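You operate a simulated robot arm through the tools that you are given. There is no shell and no other tool.

Carry out the task below with a simulated two-armed robot. There is one attempt and no reset: what you move stays moved.

Task
Take the teal-lidded tub and put it on the front of the steel bench. Then take the foam dauber on the top of the big table and put it away on the top of the light table bench. Then take the orange pad on the top of the big table and put it away on the top of the dark cabinet. Then put the brown-lidded tub on the top of the big table away on the low board of the blue bench. Then take the yellow pad and leave it on the table corner nearest the door. Then take the white roller and put it on the cream sheet. Then take the yellow weight on the top of the purple bench and put it away on the top of the mesh stretcher. The order counts.

The check looks at the end state, three seconds after you hand in, the way a careful person would. Anything else that was tipped, shoved, dropped, spilled or broken makes it a failure. Flat cloth is picked up by pressing the open fingertips on it (5 to 10 N) and closing them slowly along it; thin cloth reads only 2 to 8 mm in the jaws.

Robot
Two 7-joint arms with two-finger grippers on one trunk, on a base that moves. Base frame: it is fixed to the floor where the robot stands at the start and does not move with it; the origin is under the middle of the robot, x ahead of it, y to its left, z up. Readings come in m, degrees, newtons and seconds.
The left shoulder is at the start at [0.024, 0.215, 1.081], the right one opposite. With the tool pointing down near the work surface each hand reaches from about 0.16 to 0.76 m from the robot's upright axis, wherever it stands, measured 20 degrees to its own side. Places, roughly: brown-lidded tub [1.5, -0.5, 1]; cream sheet (18x13x1 cm) [1.9, -0.4, 0.9]; foam dauber (4x4x9 cm) [2, -0.2, 0.9]; front of the steel bench (21x34 cm) [4.28, 0.84, 0.9]; low board of the blue bench [4.1, -4.5, 0.1]; orange pad (10x8x6 cm) [1.7, -0.2, 0.9]; table corner nearest the door [1.2, -0.7, 0.9]; teal-lidded tub [2.5, 0, 1]; top of the dark cabinet [1.8, 2.1, 0.9]; top of the light table bench [0.9, 1.7, 0.9]; top of the mesh stretcher [5.5, -1.4, 0.9]; white roller (9x4x15 cm) [1.3, -4.9, 0.9]; yellow pad (9x6x6 cm) [0.9, -3.8, 0.5]; yellow weight (5x16x6 cm) [2, -5.2, 0.9]. Payload 2.2 kg a hand.
Tool frame (each hand has its own): the origin (TCP) lies between the finger pads and is the grasp point; the fingertips stand 0.019 m ahead of it; z points along the fingers, y is the line along which they close. The gripper opens to 0.116 m; its body begins 0.07 m behind the TCP.
Orientation is told as [roll, pitch, yaw] about the base's x, y, z axes, in that order, counted from this pose: with the fingers straight down and closing along the base's y, the tool's x points along the base's -x, its y along +y and its z along -z.

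Tools
- The arms move only by the tool servo_tool. It takes "left_deltas", "right_deltas" or both (then of equal length, played together; a hand with none holds still); each is a list of rows, each a list of 2 entries, a list of its own where there are three numbers: the shift along the tool's x, y, z in units of 500 mm (1.0 is 500 mm), then the turn, a rotation vector about the tool's x, y, z in units of 120 degrees (1.0 is 120 degrees). In form: [[[x, y, z], [rx, ry, rz]], ...]. A call has 1 to 20 rows; each row is the pose to reach, as a shift and turn from the pose commanded when the call began, along the tool's axes at that moment. "left_hand" and "right_hand" are, for a hand that has rows, the gripper command, from -1 (fully open) to 1 (shut), values between in proportion, set as the call begins (left out, the last holds). A call with a number of a shift or a turn outside -1 to 1 is refused whole. Each row takes 0.2 s and may step no farther than 0.05 m and 8.6 degrees from the row before; otherwise, or with a gripper value out of range, the whole call is refused. A pose out of reach is approached as far as the arm can. The call stops where the force on the tool passes 40 N (or 10 N more than at its start, if that is more) or the arm is blocked; 0.2 s more then pass. Each finger travels about 0.2035 m/s and halts on what it meets, pressing with about 33 N; the grip force reading is that of the motor and also rises with nothing between the fingers. The clock runs only during rows and for 0.2 s after the last one: add rows that repeat a pose to give the fingers time. The reply holds the time, the measured pose of the TCP, the force on the tool along the base axes, the opening and the grip force, in the units named above and with some noise, with the torque about the TCP (base axes, N m) and any sound that the robot's microphone picked up, and new pictures: "show" is both (left out), scene, wrist or none (wrist: the cameras of the hands that moved).
- Cameras (640 x 400 px; columns grow to the right, rows downward): "scene" is now at [0.1343, -0.0144, 1.2666]; the picture's right is [-0.15, -0.99, 0.00], its down [-0.43, 0.06, -0.90] and it looks along [0.89, -0.13, -0.43] (base axes); focal length 257 px, centre (320, 200). "left" rides on the left gripper at [0.069, 0.015, -0.097] in its tool frame; the picture's right is [-0.21, 0.98, 0.00], its down [-0.76, -0.17, -0.63] and it looks along [-0.62, -0.14, 0.77] (tool axes); focal length 251 px, centre (320, 200). "right" rides on the right gripper at [0.069, -0.015, -0.097] in its tool frame; the picture's right is [0.21, 0.98, 0.00], its down [-0.76, 0.17, -0.63] and it looks along [-0.62, 0.14, 0.78] (tool axes); focal length 251 px, centre (320, 200). There is no depth. A picture from a camera that has moved, and an enlarged one, comes with that camera's place and axes in the base frame and with its lens.
- move_column(by): moves the trunk up (or, below 0, down) by that many m; the arms and the scene camera ride with it, the base frame stays. It gives what a move gives, with no picture.
- drive_base(legs): drives the robot by 1 to 6 legs, each [ahead, left, turn to the left] in m, m and degrees, along the robot's own axes; the way and the turn of a leg run together, so that a leg with both is an arc; at most 1.5 m and 180 degrees a leg. The arms and the cameras ride along, it lands a little off, and it stops where it bumps. It gives what a move gives, and a new picture of the scene camera.
- pan_tilt(pan, tilt): turns the head with the scene camera to pan (to the left, within 80 degrees either way) and tilt (down, from -29 to 69), counted from straight ahead of the robot. It gives what a move gives, and a new picture of the scene camera.
- close_up(camera, box): a new picture of the part [left, top, right, bottom] of that camera's present view, enlarged. No time passes.
- close_job(): hands the job in; it is judged then, once.

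Nothing tells you exact positions but the pictures and the camera data. Unless the task says otherwise, let go and move clear before handing in.

The tools are called after "Request:" by a JSON object that holds its "op" and its "data". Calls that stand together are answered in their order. servo_tool: Moves the arms, as the interface text tells. Its arguments: {"type":"object","properties":{"left_deltas":{"type":"array"},"left_hand":{"type":"number"},"right_deltas":{"type":"array"},"right_hand":{"type":"number"},"show":{"type":"string","enum":["both","scene","wrist","none"]}},"required":[]} The other tools are called the same way: move_column (by) moves the trunk up or down; drive_base (legs) drives the base; pan_tilt (pan, tilt) turns the head that bears the scene camera; close_up (camera, box) takes an enlarged picture of a part of a camera's view; close_job () hands the job in.

At the start:

```text
t: 0.0
left_tool_pos: [0.4756, 0.2074, 1.1182]
left_tcp_rot: [0.0, 0.1, 0.0]
left_wrist_force: [-0.1, -0.4, -0.4]
left_moment: [-0.02, -0.01, 0.02]
left_finger_gap: 0.1159
left_finger_force: 0.2
right_tool_pos: [0.5413, -0.2936, 1.0434]
right_tcp_rot: [0.0, 0.0, 0.0]
right_wrist_force: [-0.7, 0.2, -0.8]
right_moment: [0.02, -0.04, 0.02]
right_finger_gap: 0.1158
right_finger_force: 0.0
trunk travel left (down, up): [-0.225, 0.265]
robot x, y, heading: [-0.0006, 0.0036, -0.1]
head pan, tilt (commanded): [-8.5, 25.4]
```

scene: 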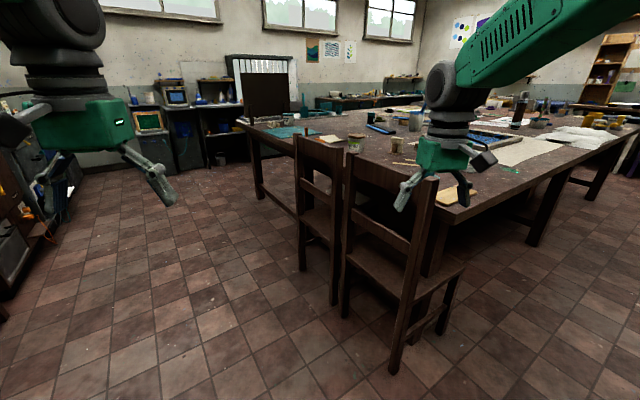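
right: 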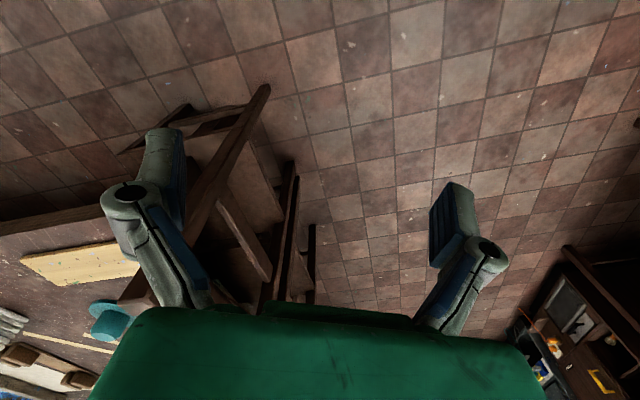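
left: 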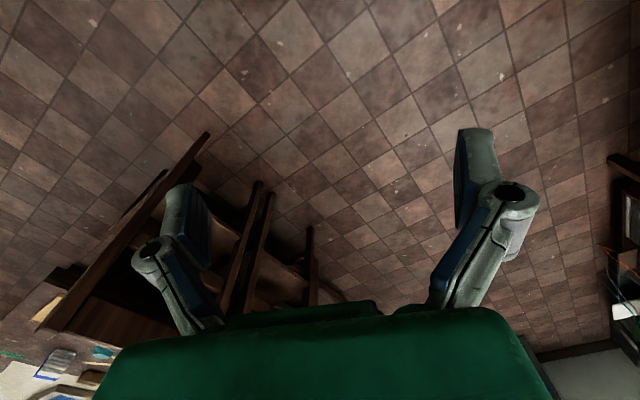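

I see the big table ahead with two chairs at its near corner, and benches along the far and left walls. I'll look around and enlarge the views before moving.

Request:
{"op": "close_up", "data": {"camera": "scene", "box": [220, 60, 440, 200]}}

Request:
{"op": "close_up", "data": {"camera": "scene", "box": [420, 60, 640, 200]}}

Request:
{"op": "pan_tilt", "data": {"pan": -60, "tilt": 20}}

Request:
{"op": "pan_tilt", "data": {"pan": 60, "tilt": 20}}

```text
2.86 times, centred on (330, 130) of scene
camera zoom: at [0.1343, -0.0144, 1.2666], right [-0.15, -0.99, 0.0], down [-0.43, 0.06, -0.9], along [0.89, -0.13, -0.43], focal length 735 px, centre (291, 400)
```

zoom: 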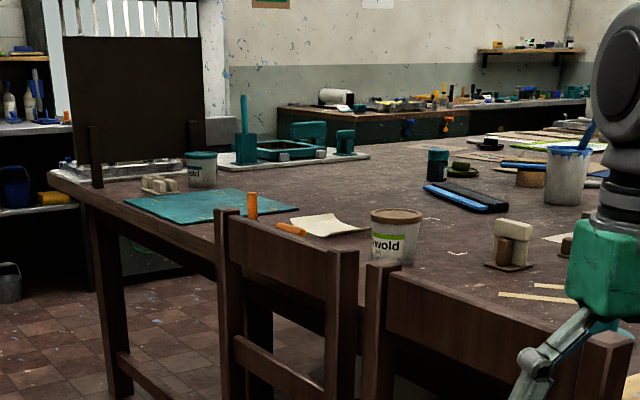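

```text
2.86 times, centred on (530, 130) of scene
camera zoom: at [0.1343, -0.0144, 1.2666], right [-0.15, -0.99, 0.0], down [-0.43, 0.06, -0.9], along [0.89, -0.13, -0.43], focal length 735 px, centre (-280, 400)
```

zoom: 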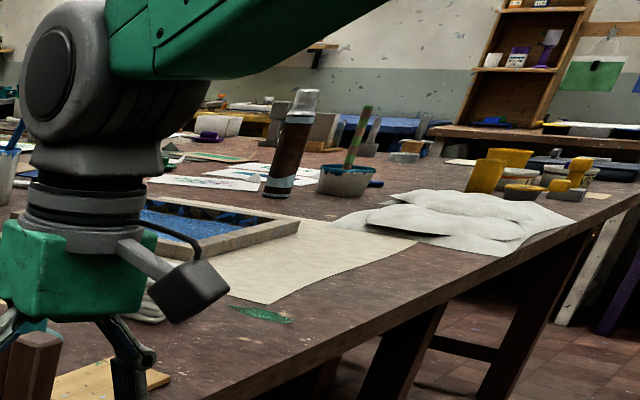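

```text
t: 1.2
left_tool_pos: [0.4729, 0.2082, 1.1202]
left_tcp_rot: [0.0, -0.1, -0.1]
left_wrist_force: [-1.2, -0.3, 0.2]
left_moment: [0.01, 0.02, -0.01]
left_finger_gap: 0.1161
left_finger_force: 0.0
right_tool_pos: [0.5378, -0.2944, 1.0466]
right_tcp_rot: [0.0, 0.0, 0.0]
right_wrist_force: [0.1, -0.5, -0.7]
right_moment: [0.0, 0.02, 0.0]
right_finger_gap: 0.1159
right_finger_force: 0.2
trunk travel left (down, up): [-0.225, 0.265]
robot x, y, heading: [-0.0019, -0.0014, 0.2]
head pan, tilt (commanded): [-60.0, 20.0]
camera scene: at [0.0898, -0.0814, 1.2755], right [-0.87, -0.5, 0.0], down [-0.17, 0.3, -0.94], along [0.47, -0.81, -0.34], focal length 257 px, centre (320, 200)
```

scene: 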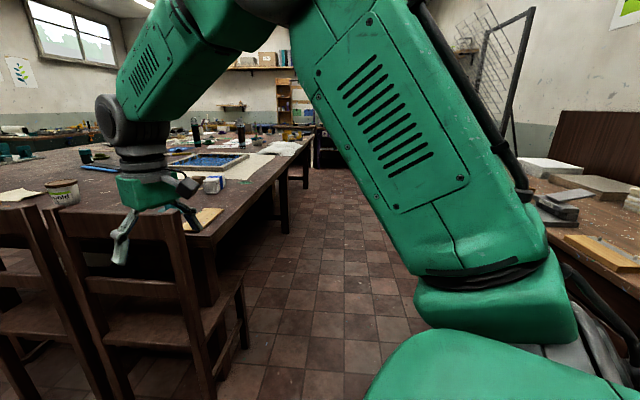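

```text
t: 3.2
left_tool_pos: [0.4738, 0.2071, 1.1202]
left_tcp_rot: [0.0, -0.1, 0.0]
left_wrist_force: [-1.0, 0.4, 0.1]
left_moment: [-0.01, -0.01, 0.01]
left_finger_gap: 0.1157
left_finger_force: 0.0
right_tool_pos: [0.5391, -0.2937, 1.0466]
right_tcp_rot: [0.0, 0.0, 0.1]
right_wrist_force: [-0.3, -0.4, -0.3]
right_moment: [0.01, -0.01, 0.01]
right_finger_gap: 0.1159
right_finger_force: 0.1
trunk travel left (down, up): [-0.225, 0.265]
robot x, y, heading: [0.0011, -0.0004, 0.0]
head pan, tilt (commanded): [60.0, 20.0]
camera scene: at [0.0899, 0.08, 1.2755], right [0.87, -0.5, 0.0], down [-0.17, -0.3, -0.94], along [0.47, 0.81, -0.34], focal length 257 px, centre (320, 200)
```

scene: 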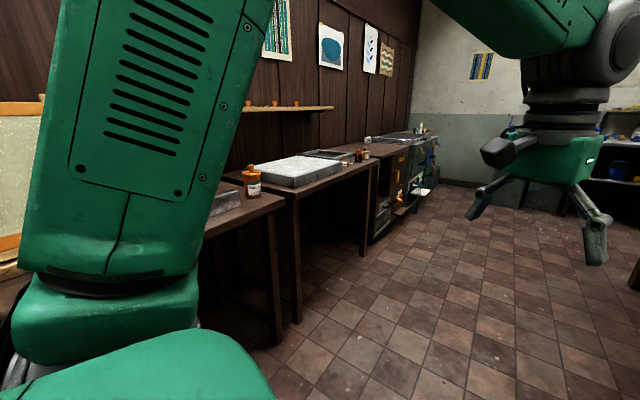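

The table's near corner and two chairs are ahead, and a wall bench with a screen frame is to the left. I'll raise the trunk for a better overview and survey the room.

Request:
{"op": "move_column", "data": {"by": 0.25}}

Request:
{"op": "pan_tilt", "data": {"pan": 5, "tilt": 20}}

Request:
{"op": "pan_tilt", "data": {"pan": -25, "tilt": 20}}

Request:
{"op": "pan_tilt", "data": {"pan": -80, "tilt": 20}}

Request:
{"op": "pan_tilt", "data": {"pan": 80, "tilt": 20}}

```text
t: 5.8
left_tool_pos: [0.4737, 0.207, 1.3694]
left_tcp_rot: [0.1, -0.1, -0.1]
left_wrist_force: [-0.3, 0.3, -0.1]
left_moment: [0.01, -0.01, -0.02]
left_finger_gap: 0.1161
left_finger_force: 0.1
right_tool_pos: [0.5393, -0.2934, 1.2971]
right_tcp_rot: [0.0, -0.1, 0.0]
right_wrist_force: [0.4, -0.2, 0.3]
right_moment: [-0.04, -0.01, -0.03]
right_finger_gap: 0.116
right_finger_force: 0.0
trunk travel left (down, up): [-0.475, 0.015]
robot x, y, heading: [-0.0023, 0.0016, 0.1]
head pan, tilt (commanded): [60.0, 20.0]
```

```text
t: 7.0
left_tool_pos: [0.4729, 0.2079, 1.3701]
left_tcp_rot: [0.0, -0.1, 0.0]
left_wrist_force: [0.2, -1.3, -1.2]
left_moment: [-0.01, 0.01, -0.01]
left_finger_gap: 0.1161
left_finger_force: 0.1
right_tool_pos: [0.5392, -0.2949, 1.2957]
right_tcp_rot: [0.0, -0.1, 0.0]
right_wrist_force: [0.6, -0.2, -0.3]
right_moment: [0.04, -0.02, 0.01]
right_finger_gap: 0.1158
right_finger_force: 0.1
trunk travel left (down, up): [-0.475, 0.015]
robot x, y, heading: [0.0005, -0.0002, 0.0]
head pan, tilt (commanded): [5.0, 20.0]
camera scene: at [0.1371, 0.0074, 1.5253], right [0.09, -1.0, 0.0], down [-0.34, -0.03, -0.94], along [0.93, 0.08, -0.35], focal length 257 px, centre (320, 200)
```

scene: 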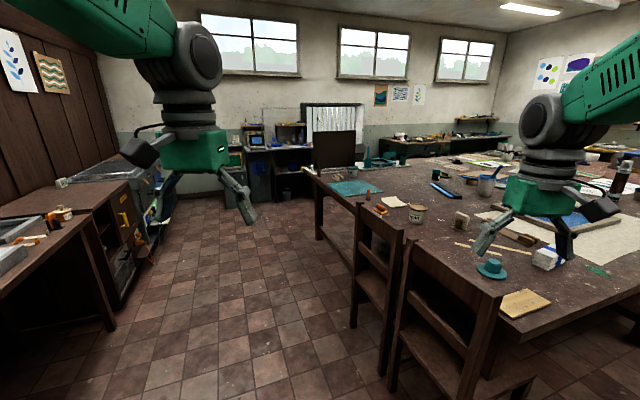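

```text
t: 8.0
left_tool_pos: [0.4729, 0.2084, 1.3704]
left_tcp_rot: [0.0, 0.0, 0.0]
left_wrist_force: [-0.2, 0.5, 0.3]
left_moment: [-0.01, -0.02, -0.03]
left_finger_gap: 0.1159
left_finger_force: 0.1
right_tool_pos: [0.5395, -0.2948, 1.2953]
right_tcp_rot: [0.0, 0.0, -0.1]
right_wrist_force: [-0.3, -0.7, 0.1]
right_moment: [0.01, 0.01, -0.01]
right_finger_gap: 0.116
right_finger_force: 0.1
trunk travel left (down, up): [-0.475, 0.015]
robot x, y, heading: [0.0022, 0.0005, 0.0]
head pan, tilt (commanded): [-25.0, 20.0]
camera scene: at [0.1287, -0.0401, 1.5254], right [-0.42, -0.91, 0.0], down [-0.31, 0.14, -0.94], along [0.85, -0.4, -0.35], focal length 257 px, centre (320, 200)
```

scene: 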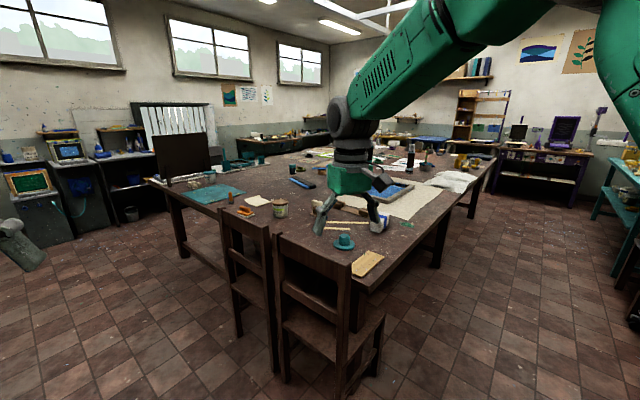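

```text
t: 9.2
left_tool_pos: [0.4725, 0.2068, 1.3695]
left_tcp_rot: [0.0, 0.0, 0.0]
left_wrist_force: [0.8, -0.2, -0.7]
left_moment: [0.04, 0.0, -0.04]
left_finger_gap: 0.1161
left_finger_force: 0.1
right_tool_pos: [0.539, -0.2947, 1.2956]
right_tcp_rot: [0.0, -0.1, 0.0]
right_wrist_force: [0.0, 0.3, 0.5]
right_moment: [0.0, -0.02, 0.05]
right_finger_gap: 0.1158
right_finger_force: 0.0
trunk travel left (down, up): [-0.475, 0.015]
robot x, y, heading: [0.0005, 0.0027, -0.1]
head pan, tilt (commanded): [-80.0, 20.0]
camera scene: at [0.0605, -0.0926, 1.5256], right [-0.98, -0.17, 0.0], down [-0.06, 0.34, -0.94], along [0.16, -0.93, -0.34], focal length 257 px, centre (320, 200)
```

scene: 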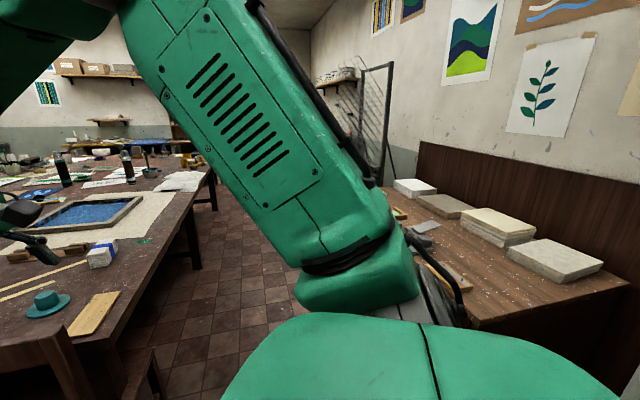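

```text
t: 11.7
left_tool_pos: [0.4723, 0.2077, 1.3696]
left_tcp_rot: [0.0, 0.0, 0.0]
left_wrist_force: [0.2, -0.7, 0.3]
left_moment: [0.01, -0.04, 0.02]
left_finger_gap: 0.1161
left_finger_force: 0.1
right_tool_pos: [0.5387, -0.2928, 1.2952]
right_tcp_rot: [0.0, -0.1, 0.1]
right_wrist_force: [0.6, 0.1, 0.1]
right_moment: [-0.02, 0.01, 0.0]
right_finger_gap: 0.1161
right_finger_force: 0.2
trunk travel left (down, up): [-0.475, 0.015]
robot x, y, heading: [0.0002, -0.0041, -0.0]
head pan, tilt (commanded): [80.0, 20.0]
camera scene: at [0.0605, 0.091, 1.5257], right [0.98, -0.17, 0.0], down [-0.06, -0.34, -0.94], along [0.16, 0.93, -0.34], focal length 257 px, centre (320, 200)
```

scene: 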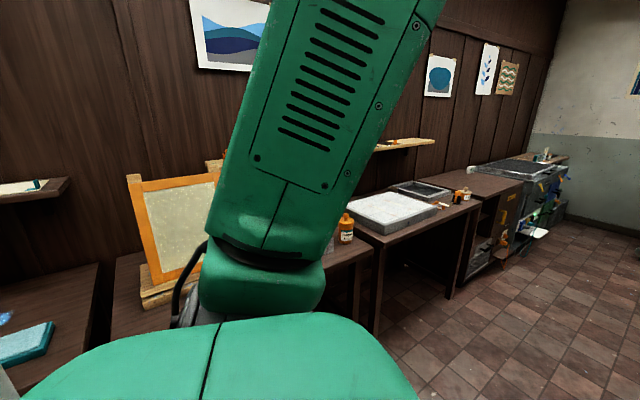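

The brown tub triangulates to about [1.53, -0.42, 0.98 top], so the table top is near z 0.88, and the table is turned about 27° in plan. I'll look down at my own base and then at a few enlarged details.

Request:
{"op": "pan_tilt", "data": {"pan": 0, "tilt": 69}}

Request:
{"op": "pan_tilt", "data": {"pan": 10, "tilt": 15}}

Request:
{"op": "close_up", "data": {"camera": "scene", "box": [330, 110, 490, 210]}}

Request:
{"op": "close_up", "data": {"camera": "scene", "box": [220, 80, 380, 180]}}

Request:
{"op": "close_up", "data": {"camera": "scene", "box": [440, 180, 640, 305]}}

```text
t: 13.2
left_tool_pos: [0.4723, 0.2074, 1.3698]
left_tcp_rot: [0.0, 0.0, 0.0]
left_wrist_force: [0.3, -0.1, 0.3]
left_moment: [-0.02, 0.03, 0.02]
left_finger_gap: 0.1162
left_finger_force: 0.0
right_tool_pos: [0.5391, -0.2939, 1.2958]
right_tcp_rot: [0.1, -0.1, 0.0]
right_wrist_force: [-0.4, -0.2, 0.3]
right_moment: [-0.01, 0.03, 0.01]
right_finger_gap: 0.116
right_finger_force: 0.2
trunk travel left (down, up): [-0.475, 0.015]
robot x, y, heading: [-0.0017, -0.0011, -0.0]
head pan, tilt (commanded): [0.0, 68.8]
camera scene: at [0.1, -0.0008, 1.458], right [0.0, -1.0, 0.0], down [-0.93, 0.0, -0.36], along [0.36, 0.0, -0.93], focal length 257 px, centre (320, 200)
```

scene: 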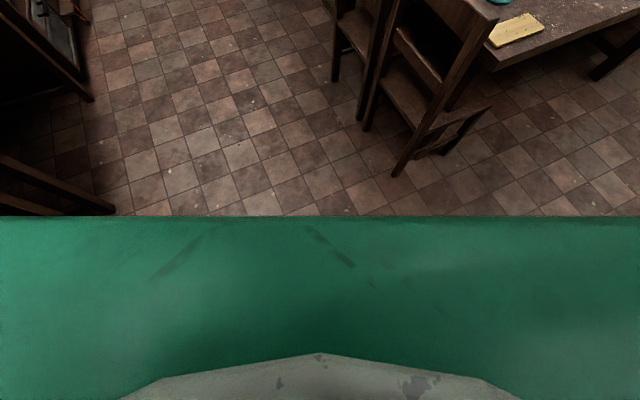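

```text
t: 14.4
left_tool_pos: [0.4718, 0.2074, 1.3699]
left_tcp_rot: [0.0, -0.1, 0.0]
left_wrist_force: [0.8, 0.6, -0.9]
left_moment: [0.05, 0.02, 0.01]
left_finger_gap: 0.1159
left_finger_force: 0.0
right_tool_pos: [0.539, -0.2947, 1.2957]
right_tcp_rot: [0.0, -0.2, 0.0]
right_wrist_force: [-0.4, 0.2, -0.5]
right_moment: [0.03, -0.03, 0.02]
right_finger_gap: 0.116
right_finger_force: 0.0
trunk travel left (down, up): [-0.475, 0.015]
robot x, y, heading: [-0.0021, -0.0012, 0.0]
head pan, tilt (commanded): [10.0, 15.0]
camera scene: at [0.1364, 0.0154, 1.5334], right [0.17, -0.98, 0.0], down [-0.26, -0.04, -0.96], along [0.95, 0.17, -0.26], focal length 257 px, centre (320, 200)
```

scene: 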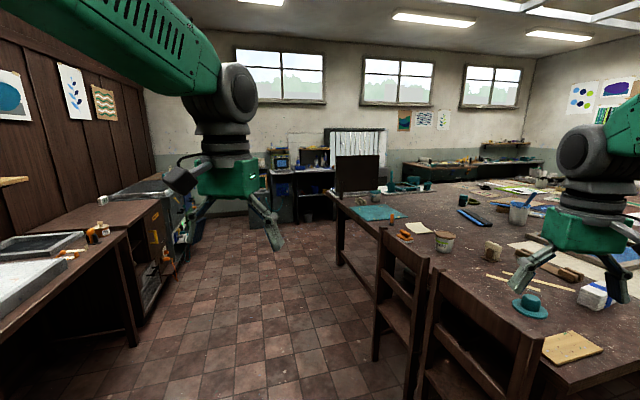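

```text
4.00 times, centred on (410, 160) of scene
camera zoom: at [0.1364, 0.0154, 1.5334], right [0.17, -0.98, 0.0], down [-0.26, -0.04, -0.96], along [0.95, 0.17, -0.26], focal length 1029 px, centre (-40, 360)
```

zoom: 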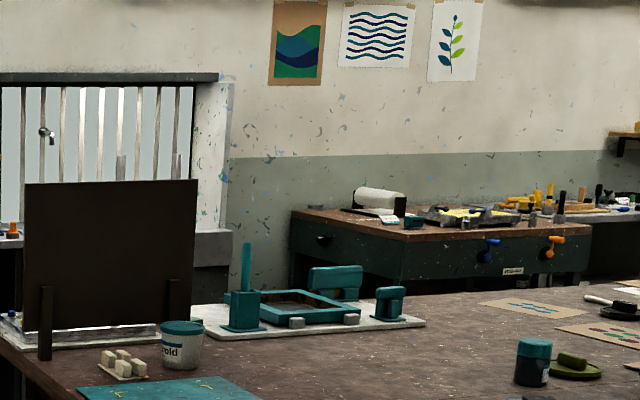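

```text
4.00 times, centred on (300, 130) of scene
camera zoom: at [0.1364, 0.0154, 1.5334], right [0.17, -0.98, 0.0], down [-0.26, -0.04, -0.96], along [0.95, 0.17, -0.26], focal length 1029 px, centre (400, 480)
```

zoom: 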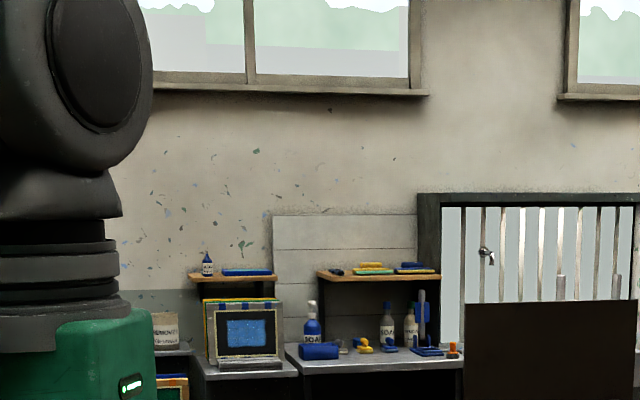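

```text
3.20 times, centred on (540, 242) of scene
camera zoom: at [0.1364, 0.0154, 1.5334], right [0.17, -0.98, 0.0], down [-0.26, -0.04, -0.96], along [0.95, 0.17, -0.26], focal length 823 px, centre (-384, 64)
```

zoom: 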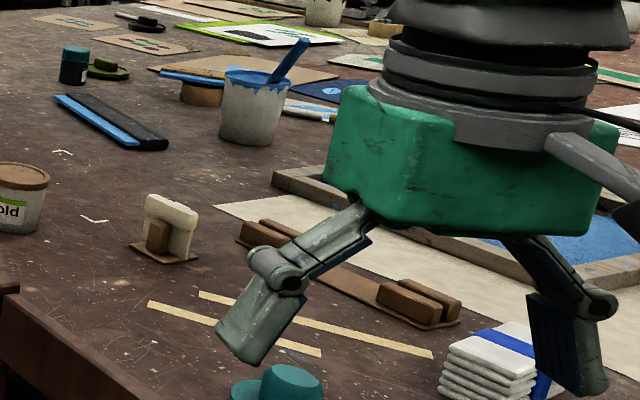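

I can place the teal tub near [2.55, -0.09], the orange dauber near [2.0, -0.18], the orange pad near [1.77, -0.25], and two chairs tucked in along the near edge. I'll drive into the free corridor left of the table and face it for a better look.

Request:
{"op": "drive_base", "data": {"legs": [[1.2, 0.6, 0], [0.4, 0.15, 0], [0, 0, -60]]}}

Request:
{"op": "pan_tilt", "data": {"pan": 0, "tilt": 40}}

```text
t: 26.0
left_tool_pos: [2.01, 0.4459, 1.3695]
left_tcp_rot: [0.0, -0.1, -59.7]
left_wrist_force: [-0.1, -0.3, -0.7]
left_moment: [-0.01, 0.0, -0.02]
left_finger_gap: 0.1163
left_finger_force: 0.0
right_tool_pos: [1.6105, 0.1345, 1.2958]
right_tcp_rot: [0.1, -0.1, -59.7]
right_wrist_force: [0.1, 0.1, 0.0]
right_moment: [-0.03, -0.01, 0.0]
right_finger_gap: 0.1161
right_finger_force: 0.1
trunk travel left (down, up): [-0.475, 0.015]
robot x, y, heading: [1.5871, 0.7503, -59.6]
head pan, tilt (commanded): [10.0, 15.0]
camera scene: at [1.6743, 0.6397, 1.5335], right [-0.76, -0.65, 0.0], down [-0.17, 0.2, -0.96], along [0.62, -0.74, -0.26], focal length 257 px, centre (320, 200)
```

scene: 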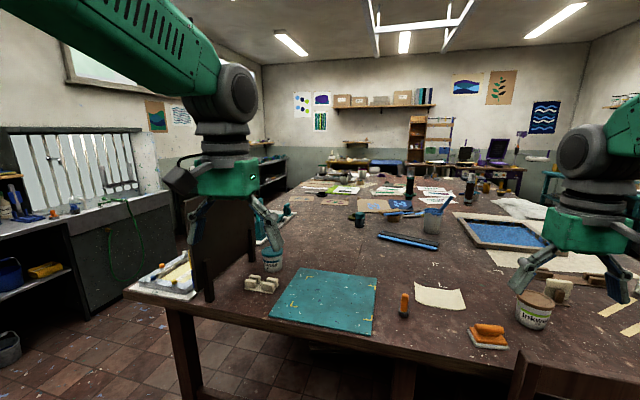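

```text
t: 26.9
left_tool_pos: [2.008, 0.45, 1.3708]
left_tcp_rot: [0.0, -0.3, -59.7]
left_wrist_force: [0.5, 0.1, 0.1]
left_moment: [-0.02, -0.01, -0.01]
left_finger_gap: 0.116
left_finger_force: 0.0
right_tool_pos: [1.6086, 0.1394, 1.2987]
right_tcp_rot: [-0.1, -0.3, -59.8]
right_wrist_force: [1.0, 0.3, 0.2]
right_moment: [0.01, -0.01, -0.01]
right_finger_gap: 0.1163
right_finger_force: 0.1
trunk travel left (down, up): [-0.475, 0.015]
robot x, y, heading: [1.5942, 0.7504, -59.8]
head pan, tilt (commanded): [0.0, 40.0]
camera scene: at [1.6569, 0.6383, 1.4941], right [-0.86, -0.5, 0.0], down [-0.33, 0.56, -0.76], along [0.39, -0.66, -0.64], focal length 257 px, centre (320, 200)
```

scene: 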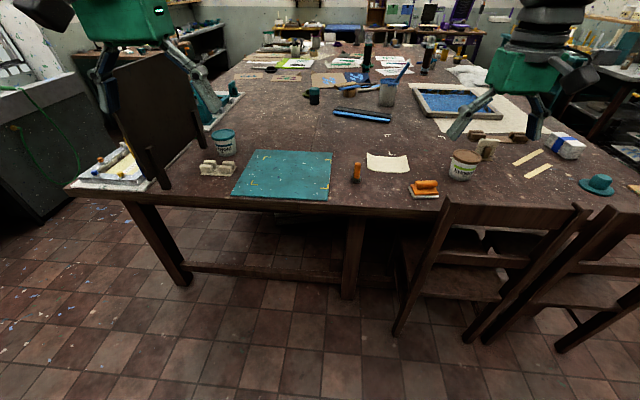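

I have a clear view of the table: teal tub beside the dark upright screen near [2.6, -0.09], orange dauber, orange pad, cream sheet, and brown tub. Before getting close to the edge I want to see my own base, so I'll turn the left wrist camera back to look at it.

Request:
{"op": "servo_tool", "data": {"left_deltas": [[[0, 0, 0], [0, 0, 0.07]], [[0, 0, 0], [0, 0, 0.14]], [[0, 0, 0], [0, 0, 0.21]], [[0, 0, 0], [0, 0, 0.28]], [[0, 0, 0], [0, 0, 0.35]], [[0, 0, 0], [0, 0, 0.42]], [[0, 0, 0], [0, 0, 0.49]], [[0, 0, 0], [0, 0, 0.56]], [[0, 0, 0], [0, 0, 0.63]], [[0, 0, 0], [0, 0, 0.7]], [[0, 0, 0], [0, 0, 0.77]], [[0, 0, 0], [0, 0, 0.84]], [[0, 0, 0], [0, 0, 0.91]], [[0, 0, 0], [0, 0, 0.98]]], "show": "wrist"}}

Request:
{"op": "pan_tilt", "data": {"pan": 60, "tilt": 10}}

```text
t: 29.9
left_tool_pos: [2.0087, 0.4498, 1.372]
left_tcp_rot: [0.2, 0.1, -177.5]
left_wrist_force: [0.0, -0.3, 0.0]
left_moment: [0.0, 0.03, -0.03]
left_finger_gap: 0.1161
left_finger_force: 0.1
right_tool_pos: [1.6099, 0.1386, 1.2977]
right_tcp_rot: [-0.2, -0.3, -59.7]
right_wrist_force: [1.1, 0.2, 0.5]
right_moment: [0.01, -0.03, 0.01]
right_finger_gap: 0.1158
right_finger_force: 0.0
trunk travel left (down, up): [-0.475, 0.015]
robot x, y, heading: [1.5934, 0.7497, -59.8]
head pan, tilt (commanded): [0.0, 40.0]
camera left: at [2.0788, 0.4378, 1.4676], right [-0.17, -0.99, 0.0], down [-0.76, 0.13, 0.63], along [-0.62, 0.11, -0.78], focal length 251 px, centre (320, 200)
```

left: 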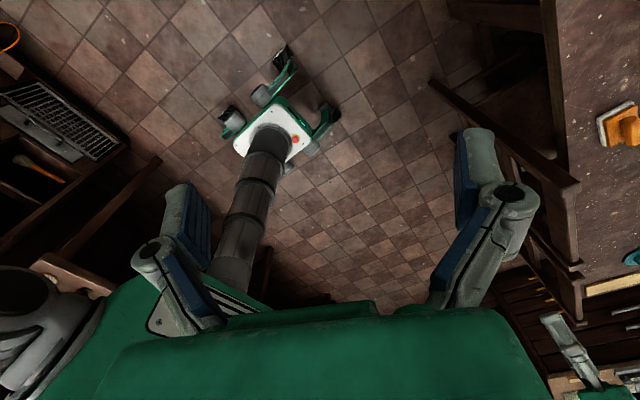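

```text
t: 31.2
left_tool_pos: [2.0093, 0.4486, 1.3709]
left_tcp_rot: [0.2, 0.1, -177.3]
left_wrist_force: [0.2, -0.3, -0.3]
left_moment: [-0.02, -0.02, -0.02]
left_finger_gap: 0.1163
left_finger_force: 0.0
right_tool_pos: [1.609, 0.138, 1.2971]
right_tcp_rot: [0.0, -0.2, -59.7]
right_wrist_force: [-0.3, -0.2, -0.5]
right_moment: [-0.01, 0.0, 0.03]
right_finger_gap: 0.1162
right_finger_force: 0.1
trunk travel left (down, up): [-0.475, 0.015]
robot x, y, heading: [1.5892, 0.75, -59.6]
head pan, tilt (commanded): [60.0, 10.0]
camera scene: at [1.7081, 0.7118, 1.5417], right [0.0, -1.0, 0.0], down [-0.18, 0.0, -0.98], along [0.98, 0.01, -0.18], focal length 257 px, centre (320, 200)
```

scene: 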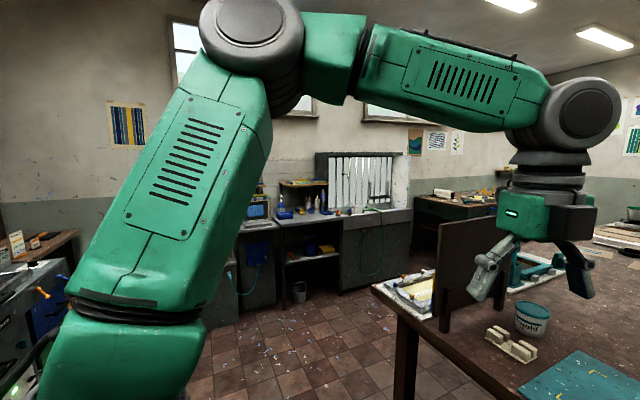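

The base is a small four-wheeled cross about 0.5 m across on a slim column, so I can stand roughly 0.3 m from the table edge. I'll fold the left arm back out to the side, then drive to stand in front of the teal tub.

Request:
{"op": "servo_tool", "data": {"left_deltas": [[[0.012, -0.034, -0.01], [0, 0, -0.07]], [[0.025, -0.068, -0.02], [0, 0, -0.14]], [[0.038, -0.103, -0.03], [0, 0, -0.21]], [[0.05, -0.137, -0.04], [0, 0, -0.28]], [[0.063, -0.171, -0.05], [0, 0, -0.35]], [[0.076, -0.206, -0.06], [0, 0, -0.42]], [[0.089, -0.24, -0.07], [0, 0, -0.49]], [[0.101, -0.274, -0.08], [0, 0, -0.56]], [[0.114, -0.309, -0.09], [0, 0, -0.63]], [[0.126, -0.343, -0.1], [0, 0, -0.7]], [[0.139, -0.377, -0.1], [0, 0, -0.77]], [[0.152, -0.411, -0.1], [0, 0, -0.84]], [[0.164, -0.446, -0.1], [0, 0, -0.91]], [[0.177, -0.48, -0.1], [0, 0, -0.98]]], "show": "scene"}}

```text
t: 34.2
left_tool_pos: [2.0894, 0.6958, 1.4191]
left_tcp_rot: [-0.1, -0.3, -59.6]
left_wrist_force: [0.3, -0.5, 0.0]
left_moment: [0.01, -0.01, -0.01]
left_finger_gap: 0.116
left_finger_force: 0.0
right_tool_pos: [1.6107, 0.1407, 1.2991]
right_tcp_rot: [-0.1, -0.3, -59.7]
right_wrist_force: [-0.3, 0.0, 0.1]
right_moment: [-0.01, 0.0, -0.03]
right_finger_gap: 0.1159
right_finger_force: 0.0
trunk travel left (down, up): [-0.475, 0.015]
robot x, y, heading: [1.5915, 0.7503, -59.6]
head pan, tilt (commanded): [60.0, 10.0]
camera scene: at [1.7106, 0.7155, 1.5417], right [0.01, -1.0, 0.0], down [-0.18, 0.0, -0.98], along [0.98, 0.01, -0.18], focal length 257 px, centre (320, 200)
```

scene: 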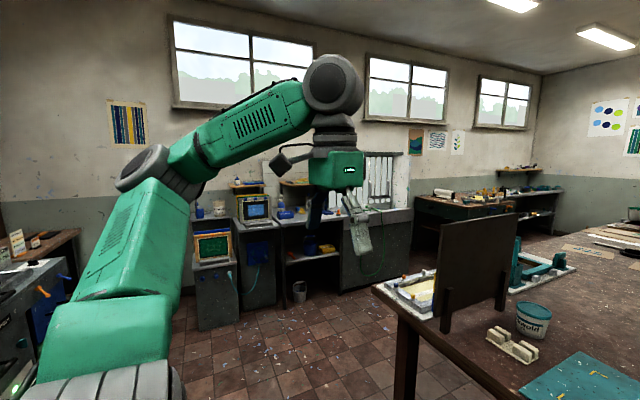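

The left arm is folded clear. I'll now turn to about -44° and drive to within ~0.4 m of the table edge by the teal tub.

Request:
{"op": "drive_base", "data": {"legs": [[0, 0, 15.6], [0.2, 0.33, 0], [0.38, 0, 0]]}}

Request:
{"op": "pan_tilt", "data": {"pan": -5, "tilt": 48}}

```text
t: 39.5
left_tool_pos: [2.7267, 0.6638, 1.4206]
left_tcp_rot: [0.1, -0.3, -44.1]
left_wrist_force: [-1.2, -0.3, 0.5]
left_moment: [-0.01, 0.0, 0.0]
left_finger_gap: 0.1158
left_finger_force: 0.1
right_tool_pos: [2.4178, 0.0005, 1.2978]
right_tcp_rot: [-0.1, -0.4, -44.0]
right_wrist_force: [0.3, -1.4, 0.5]
right_moment: [0.01, 0.02, 0.01]
right_finger_gap: 0.116
right_finger_force: 0.0
trunk travel left (down, up): [-0.475, 0.015]
robot x, y, heading: [2.2416, 0.5817, -44.5]
head pan, tilt (commanded): [60.0, 10.0]
camera scene: at [2.342, 0.5652, 1.5432], right [0.27, -0.96, -0.01], down [-0.16, -0.04, -0.99], along [0.95, 0.27, -0.16], focal length 257 px, centre (320, 200)
```

scene: 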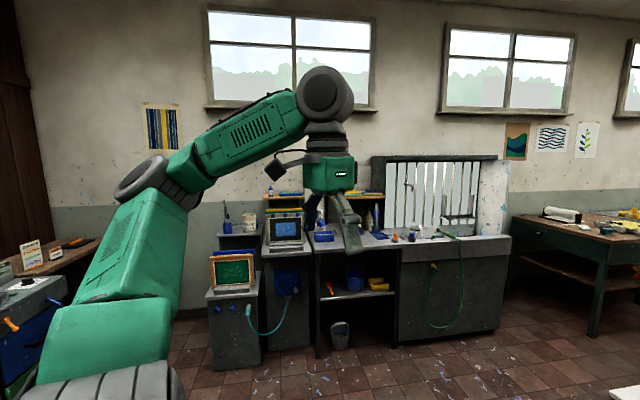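

```text
t: 40.9
left_tool_pos: [2.7516, 0.6912, 1.4092]
left_tcp_rot: [-1.5, -0.1, -43.9]
left_wrist_force: [0.2, 0.4, 0.3]
left_moment: [0.0, -0.01, 0.02]
left_finger_gap: 0.116
left_finger_force: 0.2
right_tool_pos: [2.4409, 0.0259, 1.3045]
right_tcp_rot: [-1.6, -0.3, -43.9]
right_wrist_force: [0.2, 1.2, -1.4]
right_moment: [-0.03, 0.07, 0.01]
right_finger_gap: 0.1158
right_finger_force: 0.1
trunk travel left (down, up): [-0.475, 0.015]
robot x, y, heading: [2.2373, 0.5899, -44.4]
head pan, tilt (commanded): [-5.0, 48.0]
camera scene: at [2.3534, 0.5264, 1.4817], right [-0.75, -0.66, 0.03], down [-0.5, 0.55, -0.67], along [0.42, -0.52, -0.74], focal length 257 px, centre (320, 200)
```

scene: 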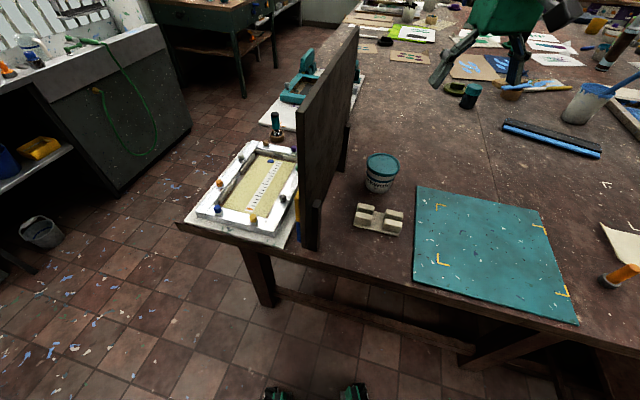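

The teal tub stands just right of the dark screen at its far end, with a cream block in front of it. The readings show a slight roll, so I'll take another reading to see if it has settled.

Request:
{"op": "pan_tilt", "data": {"pan": -10, "tilt": 55}}

Request:
{"op": "pan_tilt", "data": {"pan": -10, "tilt": 69}}

```text
t: 41.5
left_tool_pos: [2.773, 0.7116, 1.4019]
left_tcp_rot: [-2.6, -0.3, -43.8]
left_wrist_force: [1.2, -0.8, 1.0]
left_moment: [-0.03, 0.04, -0.02]
left_finger_gap: 0.1161
left_finger_force: 0.1
right_tool_pos: [2.4619, 0.0477, 1.3102]
right_tcp_rot: [-2.5, -0.5, -43.8]
right_wrist_force: [1.2, 0.4, -0.6]
right_moment: [-0.12, 0.14, 0.01]
right_finger_gap: 0.1163
right_finger_force: 0.0
trunk travel left (down, up): [-0.475, 0.015]
robot x, y, heading: [2.2436, 0.5912, -43.8]
head pan, tilt (commanded): [-10.0, 55.0]
camera scene: at [2.3375, 0.5221, 1.4734], right [-0.81, -0.59, 0.02], down [-0.49, 0.66, -0.57], along [0.32, -0.47, -0.82], focal length 257 px, centre (320, 200)
```

scene: 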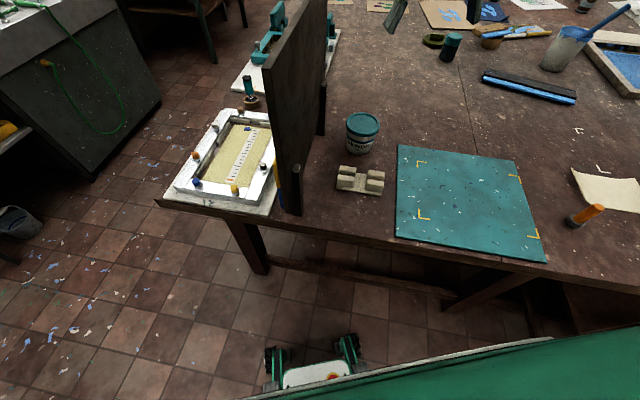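

```text
t: 42.3
left_tool_pos: [2.7285, 0.6662, 1.4185]
left_tcp_rot: [-0.1, -0.2, -44.1]
left_wrist_force: [-0.8, 0.1, 0.9]
left_moment: [0.03, -0.02, -0.01]
left_finger_gap: 0.1156
left_finger_force: 0.2
right_tool_pos: [2.4207, 0.0044, 1.2987]
right_tcp_rot: [-0.4, -0.3, -44.0]
right_wrist_force: [-0.7, -1.5, 0.8]
right_moment: [0.06, -0.12, 0.01]
right_finger_gap: 0.116
right_finger_force: 0.1
trunk travel left (down, up): [-0.475, 0.015]
robot x, y, heading: [2.239, 0.5797, -43.9]
head pan, tilt (commanded): [-10.0, 68.8]
camera scene: at [2.2755, 0.4784, 1.4568], right [-0.81, -0.58, -0.03], down [-0.54, 0.76, -0.35], along [0.23, -0.27, -0.93], focal length 257 px, centre (320, 200)
```

scene: 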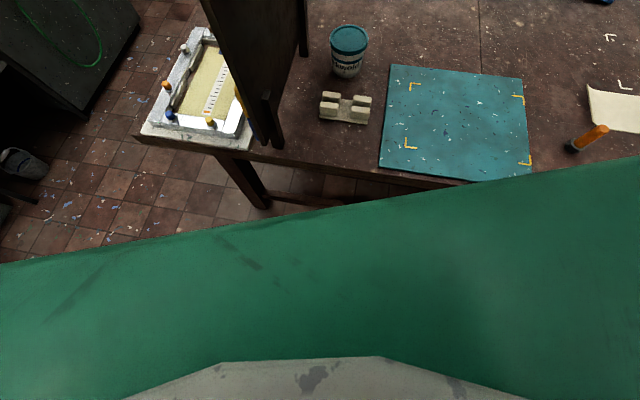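

The robot is rocking sideways a little with the column raised, so I'll lower the column for stability and re-check the readings.

Request:
{"op": "move_column", "data": {"by": -0.2}}

Request:
{"op": "pan_tilt", "data": {"pan": -10, "tilt": 50}}

Request:
{"op": "pan_tilt", "data": {"pan": -10, "tilt": 52}}

```text
t: 44.5
left_tool_pos: [2.7768, 0.711, 1.1986]
left_tcp_rot: [-3.0, 0.0, -44.1]
left_wrist_force: [0.6, 0.0, 0.2]
left_moment: [-0.06, 0.08, 0.05]
left_finger_gap: 0.1159
left_finger_force: 0.1
right_tool_pos: [2.4618, 0.0465, 1.1099]
right_tcp_rot: [-3.0, -0.2, -44.0]
right_wrist_force: [2.6, 1.5, 0.3]
right_moment: [-0.05, 0.16, 0.02]
right_finger_gap: 0.1162
right_finger_force: 0.2
trunk travel left (down, up): [-0.275, 0.215]
robot x, y, heading: [2.246, 0.5917, -44.3]
head pan, tilt (commanded): [-10.0, 68.8]
```

```text
t: 45.3
left_tool_pos: [2.778, 0.718, 1.1987]
left_tcp_rot: [-3.1, -0.3, -43.9]
left_wrist_force: [0.9, 2.8, -0.5]
left_moment: [-0.23, 0.13, 0.03]
left_finger_gap: 0.116
left_finger_force: 0.0
right_tool_pos: [2.4668, 0.0509, 1.1123]
right_tcp_rot: [-3.2, -0.5, -43.6]
right_wrist_force: [3.0, 2.3, 0.5]
right_moment: [-0.15, 0.28, -0.01]
right_finger_gap: 0.116
right_finger_force: 0.1
trunk travel left (down, up): [-0.275, 0.215]
robot x, y, heading: [2.2454, 0.5908, -43.9]
head pan, tilt (commanded): [-10.0, 50.0]
camera scene: at [2.3548, 0.5342, 1.2794], right [-0.81, -0.59, 0.04], down [-0.47, 0.6, -0.65], along [0.36, -0.54, -0.76], focal length 257 px, centre (320, 200)
```

scene: 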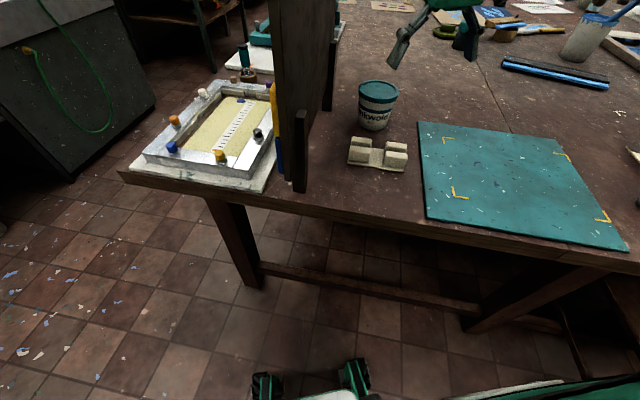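

```text
t: 45.9
left_tool_pos: [2.7296, 0.6663, 1.2179]
left_tcp_rot: [0.1, -0.2, -44.1]
left_wrist_force: [0.6, 0.1, 0.2]
left_moment: [0.01, -0.02, 0.0]
left_finger_gap: 0.1161
left_finger_force: 0.1
right_tool_pos: [2.4214, 0.0051, 1.0982]
right_tcp_rot: [-0.3, -0.2, -43.9]
right_wrist_force: [-1.0, -1.1, 0.5]
right_moment: [0.03, -0.05, -0.02]
right_finger_gap: 0.1159
right_finger_force: 0.0
trunk travel left (down, up): [-0.275, 0.215]
robot x, y, heading: [2.2375, 0.5781, -43.9]
head pan, tilt (commanded): [-10.0, 52.0]
camera scene: at [2.2897, 0.4658, 1.2758], right [-0.81, -0.59, -0.02], down [-0.45, 0.65, -0.61], along [0.37, -0.48, -0.79], focal length 257 px, centre (320, 200)
```

scene: 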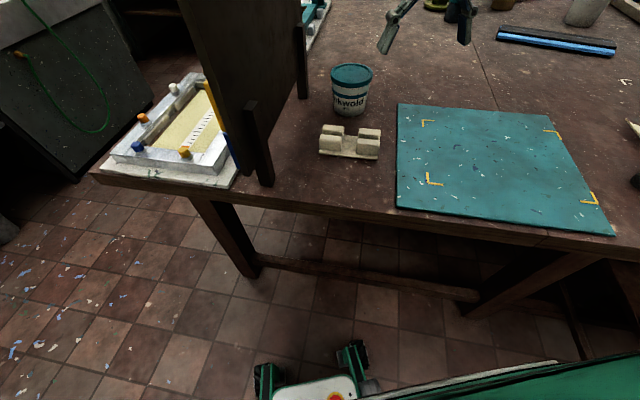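

The robot is alternately tipping onto its left wheels because the left arm sticks out sideways. I'll bring the left hand back in toward the body to rebalance.

Request:
{"op": "servo_tool", "data": {"left_deltas": [[[0, -0.04, 0], [0, 0, 0]], [[0, -0.08, 0], [0, 0, 0]], [[0, -0.12, 0], [0, 0, 0]], [[0, -0.16, 0], [0, 0, 0]], [[0, -0.2, 0], [0, 0, 0]], [[0, -0.24, 0], [0, 0, 0]], [[0, -0.28, 0], [0, 0, 0]], [[0, -0.32, 0], [0, 0, 0]], [[0, -0.36, 0], [0, 0, 0]], [[0, -0.4, 0], [0, 0, 0]], [[0, -0.4, 0], [0, 0, 0]], [[0, -0.4, 0], [0, 0, 0]]], "show": "none"}}

Request:
{"op": "pan_tilt", "data": {"pan": 0, "tilt": 52}}

Request:
{"op": "pan_tilt", "data": {"pan": -5, "tilt": 50}}

```text
t: 48.7
left_tool_pos: [2.6331, 0.5807, 1.208]
left_tcp_rot: [-3.6, -0.6, -43.9]
left_wrist_force: [0.8, 2.0, 1.3]
left_moment: [-0.14, 0.08, 0.02]
left_finger_gap: 0.1161
left_finger_force: 0.1
right_tool_pos: [2.4634, 0.0582, 1.1172]
right_tcp_rot: [-3.7, -0.5, -43.5]
right_wrist_force: [2.3, 1.6, 0.2]
right_moment: [-0.21, 0.19, 0.05]
right_finger_gap: 0.116
right_finger_force: 0.1
trunk travel left (down, up): [-0.275, 0.215]
robot x, y, heading: [2.2406, 0.5807, -44.0]
head pan, tilt (commanded): [-10.0, 52.0]
stopped in row 12 (left hand): the arm was blocked; the commanded pose is now the measured one
```

```text
t: 49.4
left_tool_pos: [2.5996, 0.5418, 1.2149]
left_tcp_rot: [-1.0, -0.4, -44.1]
left_wrist_force: [-0.1, -0.2, -0.5]
left_moment: [0.03, 0.0, -0.03]
left_finger_gap: 0.116
left_finger_force: 0.2
right_tool_pos: [2.4309, 0.0237, 1.1072]
right_tcp_rot: [-1.4, -0.4, -43.8]
right_wrist_force: [-0.4, 0.3, 1.5]
right_moment: [-0.01, -0.05, -0.02]
right_finger_gap: 0.1162
right_finger_force: 0.1
trunk travel left (down, up): [-0.275, 0.215]
robot x, y, heading: [2.2301, 0.5772, -43.5]
head pan, tilt (commanded): [0.0, 52.0]
camera scene: at [2.2961, 0.4771, 1.2766], right [-0.7, -0.72, -0.02], down [-0.56, 0.56, -0.61], along [0.45, -0.41, -0.79], focal length 257 px, centre (320, 200)
```

scene: 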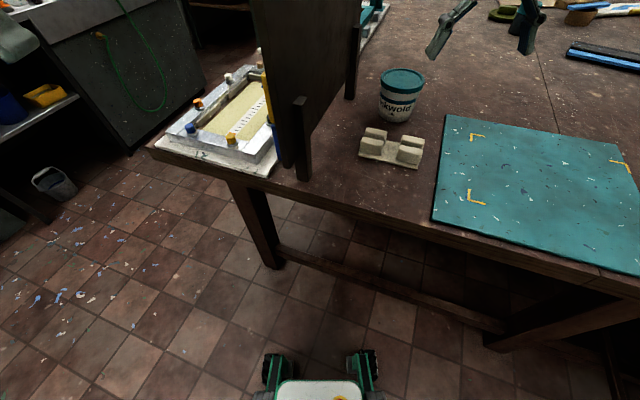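

```text
t: 50.1
left_tool_pos: [2.5647, 0.5046, 1.222]
left_tcp_rot: [1.0, -0.5, -44.2]
left_wrist_force: [-0.3, -1.4, -0.1]
left_moment: [0.08, -0.1, -0.02]
left_finger_gap: 0.1158
left_finger_force: 0.1
right_tool_pos: [2.3996, -0.0152, 1.0968]
right_tcp_rot: [0.7, -0.3, -44.2]
right_wrist_force: [-1.6, -1.6, 0.3]
right_moment: [0.18, -0.15, 0.01]
right_finger_gap: 0.1157
right_finger_force: 0.1
trunk travel left (down, up): [-0.275, 0.215]
robot x, y, heading: [2.2274, 0.5692, -44.2]
head pan, tilt (commanded): [-5.0, 50.0]
camera scene: at [2.2769, 0.4526, 1.279], right [-0.75, -0.66, -0.03], down [-0.49, 0.59, -0.64], along [0.44, -0.46, -0.77], focal length 257 px, centre (320, 200)
```

scene: 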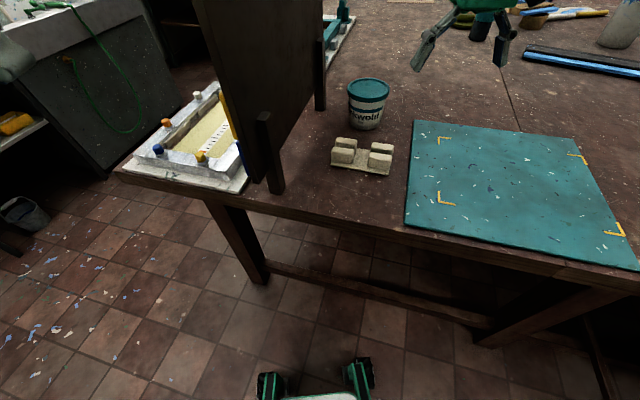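

The roll swings between about -3.6° and +1° with a period near 3.7 s. I'll hold still and sample a few readings to see whether it damps out.

Request:
{"op": "servo_tool", "data": {"right_deltas": [[[0, 0, 0], [0, 0, 0]], [[0, 0, 0], [0, 0, 0]], [[0, 0, 0], [0, 0, 0]]], "show": "none"}}

Request:
{"op": "servo_tool", "data": {"right_deltas": [[[0, 0, 0], [0, 0, 0]], [[0, 0, 0], [0, 0, 0]], [[0, 0, 0], [0, 0, 0]]], "show": "none"}}

Request:
{"op": "servo_tool", "data": {"right_deltas": [[[0, 0, 0], [0, 0, 0]], [[0, 0, 0], [0, 0, 0]], [[0, 0, 0], [0, 0, 0]]], "show": "none"}}

Request:
{"op": "servo_tool", "data": {"right_deltas": [[[0, 0, 0], [0, 0, 0]], [[0, 0, 0], [0, 0, 0]], [[0, 0, 0], [0, 0, 0]]], "show": "none"}}

Request:
{"op": "servo_tool", "data": {"right_deltas": [[[0, 0, 0], [0, 0, 0]], [[0, 0, 0], [0, 0, 0]], [[0, 0, 0], [0, 0, 0]]], "show": "none"}}

Request:
{"op": "servo_tool", "data": {"right_deltas": [[[0, 0, 0], [0, 0, 0]], [[0, 0, 0], [0, 0, 0]], [[0, 0, 0], [0, 0, 0]]], "show": "none"}}

```text
t: 51.1
left_tool_pos: [2.5566, 0.4985, 1.2233]
left_tcp_rot: [1.5, -0.5, -44.4]
left_wrist_force: [0.0, -0.3, -0.4]
left_moment: [0.09, -0.04, -0.03]
left_finger_gap: 0.1158
left_finger_force: 0.0
right_tool_pos: [2.3895, -0.0213, 1.0953]
right_tcp_rot: [1.0, -0.3, -44.4]
right_wrist_force: [-2.4, -1.7, -0.6]
right_moment: [0.17, -0.13, -0.03]
right_finger_gap: 0.1158
right_finger_force: 0.1
trunk travel left (down, up): [-0.275, 0.215]
robot x, y, heading: [2.2193, 0.5683, -44.0]
head pan, tilt (commanded): [-5.0, 50.0]
stopped in row 3 (right hand): the arm was blocked; the commanded pose is now the measured one
```

```text
t: 52.1
left_tool_pos: [2.5749, 0.524, 1.219]
left_tcp_rot: [-0.4, -0.8, -44.4]
left_wrist_force: [0.6, -0.4, 0.2]
left_moment: [-0.03, 0.0, 0.01]
left_finger_gap: 0.116
left_finger_force: 0.1
right_tool_pos: [2.4075, 0.0042, 1.1068]
right_tcp_rot: [-0.7, -0.5, -44.4]
right_wrist_force: [0.0, 1.2, -0.2]
right_moment: [-0.08, 0.03, 0.0]
right_finger_gap: 0.1161
right_finger_force: 0.1
trunk travel left (down, up): [-0.275, 0.215]
robot x, y, heading: [2.2212, 0.5675, -43.8]
head pan, tilt (commanded): [-5.0, 50.0]
stopped in row 3 (right hand): the arm was blocked; the commanded pose is now the measured one
```

```text
t: 52.9
left_tool_pos: [2.5639, 0.5099, 1.2207]
left_tcp_rot: [0.5, -0.7, -44.5]
left_wrist_force: [-0.4, -0.7, -0.5]
left_moment: [0.02, -0.03, 0.0]
left_finger_gap: 0.116
left_finger_force: 0.0
right_tool_pos: [2.3959, -0.0081, 1.1017]
right_tcp_rot: [0.0, -0.4, -44.4]
right_wrist_force: [0.5, 0.1, 0.9]
right_moment: [0.03, -0.04, -0.02]
right_finger_gap: 0.1163
right_finger_force: 0.0
trunk travel left (down, up): [-0.275, 0.215]
robot x, y, heading: [2.2173, 0.5589, -43.8]
head pan, tilt (commanded): [-5.0, 50.0]
```

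```text
t: 53.9
left_tool_pos: [2.5948, 0.5476, 1.2115]
left_tcp_rot: [-1.9, -0.5, -44.4]
left_wrist_force: [0.6, 1.1, 0.5]
left_moment: [-0.08, 0.11, 0.0]
left_finger_gap: 0.1159
left_finger_force: 0.0
right_tool_pos: [2.4246, 0.0251, 1.1138]
right_tcp_rot: [-2.2, -0.7, -44.4]
right_wrist_force: [0.9, 0.6, 0.6]
right_moment: [-0.11, 0.11, -0.01]
right_finger_gap: 0.1158
right_finger_force: 0.0
trunk travel left (down, up): [-0.275, 0.215]
robot x, y, heading: [2.2189, 0.564, -44.0]
head pan, tilt (commanded): [-5.0, 50.0]
stopped in row 3 (right hand): the arm was blocked; the commanded pose is now the measured one
```

```text
t: 54.7
left_tool_pos: [2.5857, 0.5388, 1.2131]
left_tcp_rot: [-1.2, -0.3, -44.3]
left_wrist_force: [0.1, 0.3, 0.5]
left_moment: [-0.08, 0.06, -0.02]
left_finger_gap: 0.116
left_finger_force: 0.0
right_tool_pos: [2.4157, 0.0163, 1.1122]
right_tcp_rot: [-1.6, -0.6, -44.5]
right_wrist_force: [0.1, 1.0, 0.0]
right_moment: [-0.07, 0.02, -0.03]
right_finger_gap: 0.1158
right_finger_force: 0.0
trunk travel left (down, up): [-0.275, 0.215]
robot x, y, heading: [2.2182, 0.5627, -43.5]
head pan, tilt (commanded): [-5.0, 50.0]
```

```text
t: 55.5
left_tool_pos: [2.5724, 0.5231, 1.2171]
left_tcp_rot: [-0.2, -0.2, -44.5]
left_wrist_force: [-0.1, 0.3, -1.7]
left_moment: [0.04, -0.01, -0.01]
left_finger_gap: 0.1159
left_finger_force: 0.0
right_tool_pos: [2.4012, 0.0007, 1.1073]
right_tcp_rot: [-0.8, -0.6, -44.7]
right_wrist_force: [-1.3, -0.5, -0.2]
right_moment: [0.0, -0.01, 0.03]
right_finger_gap: 0.1161
right_finger_force: 0.1
trunk travel left (down, up): [-0.275, 0.215]
robot x, y, heading: [2.2166, 0.5616, -44.0]
head pan, tilt (commanded): [-5.0, 50.0]
```

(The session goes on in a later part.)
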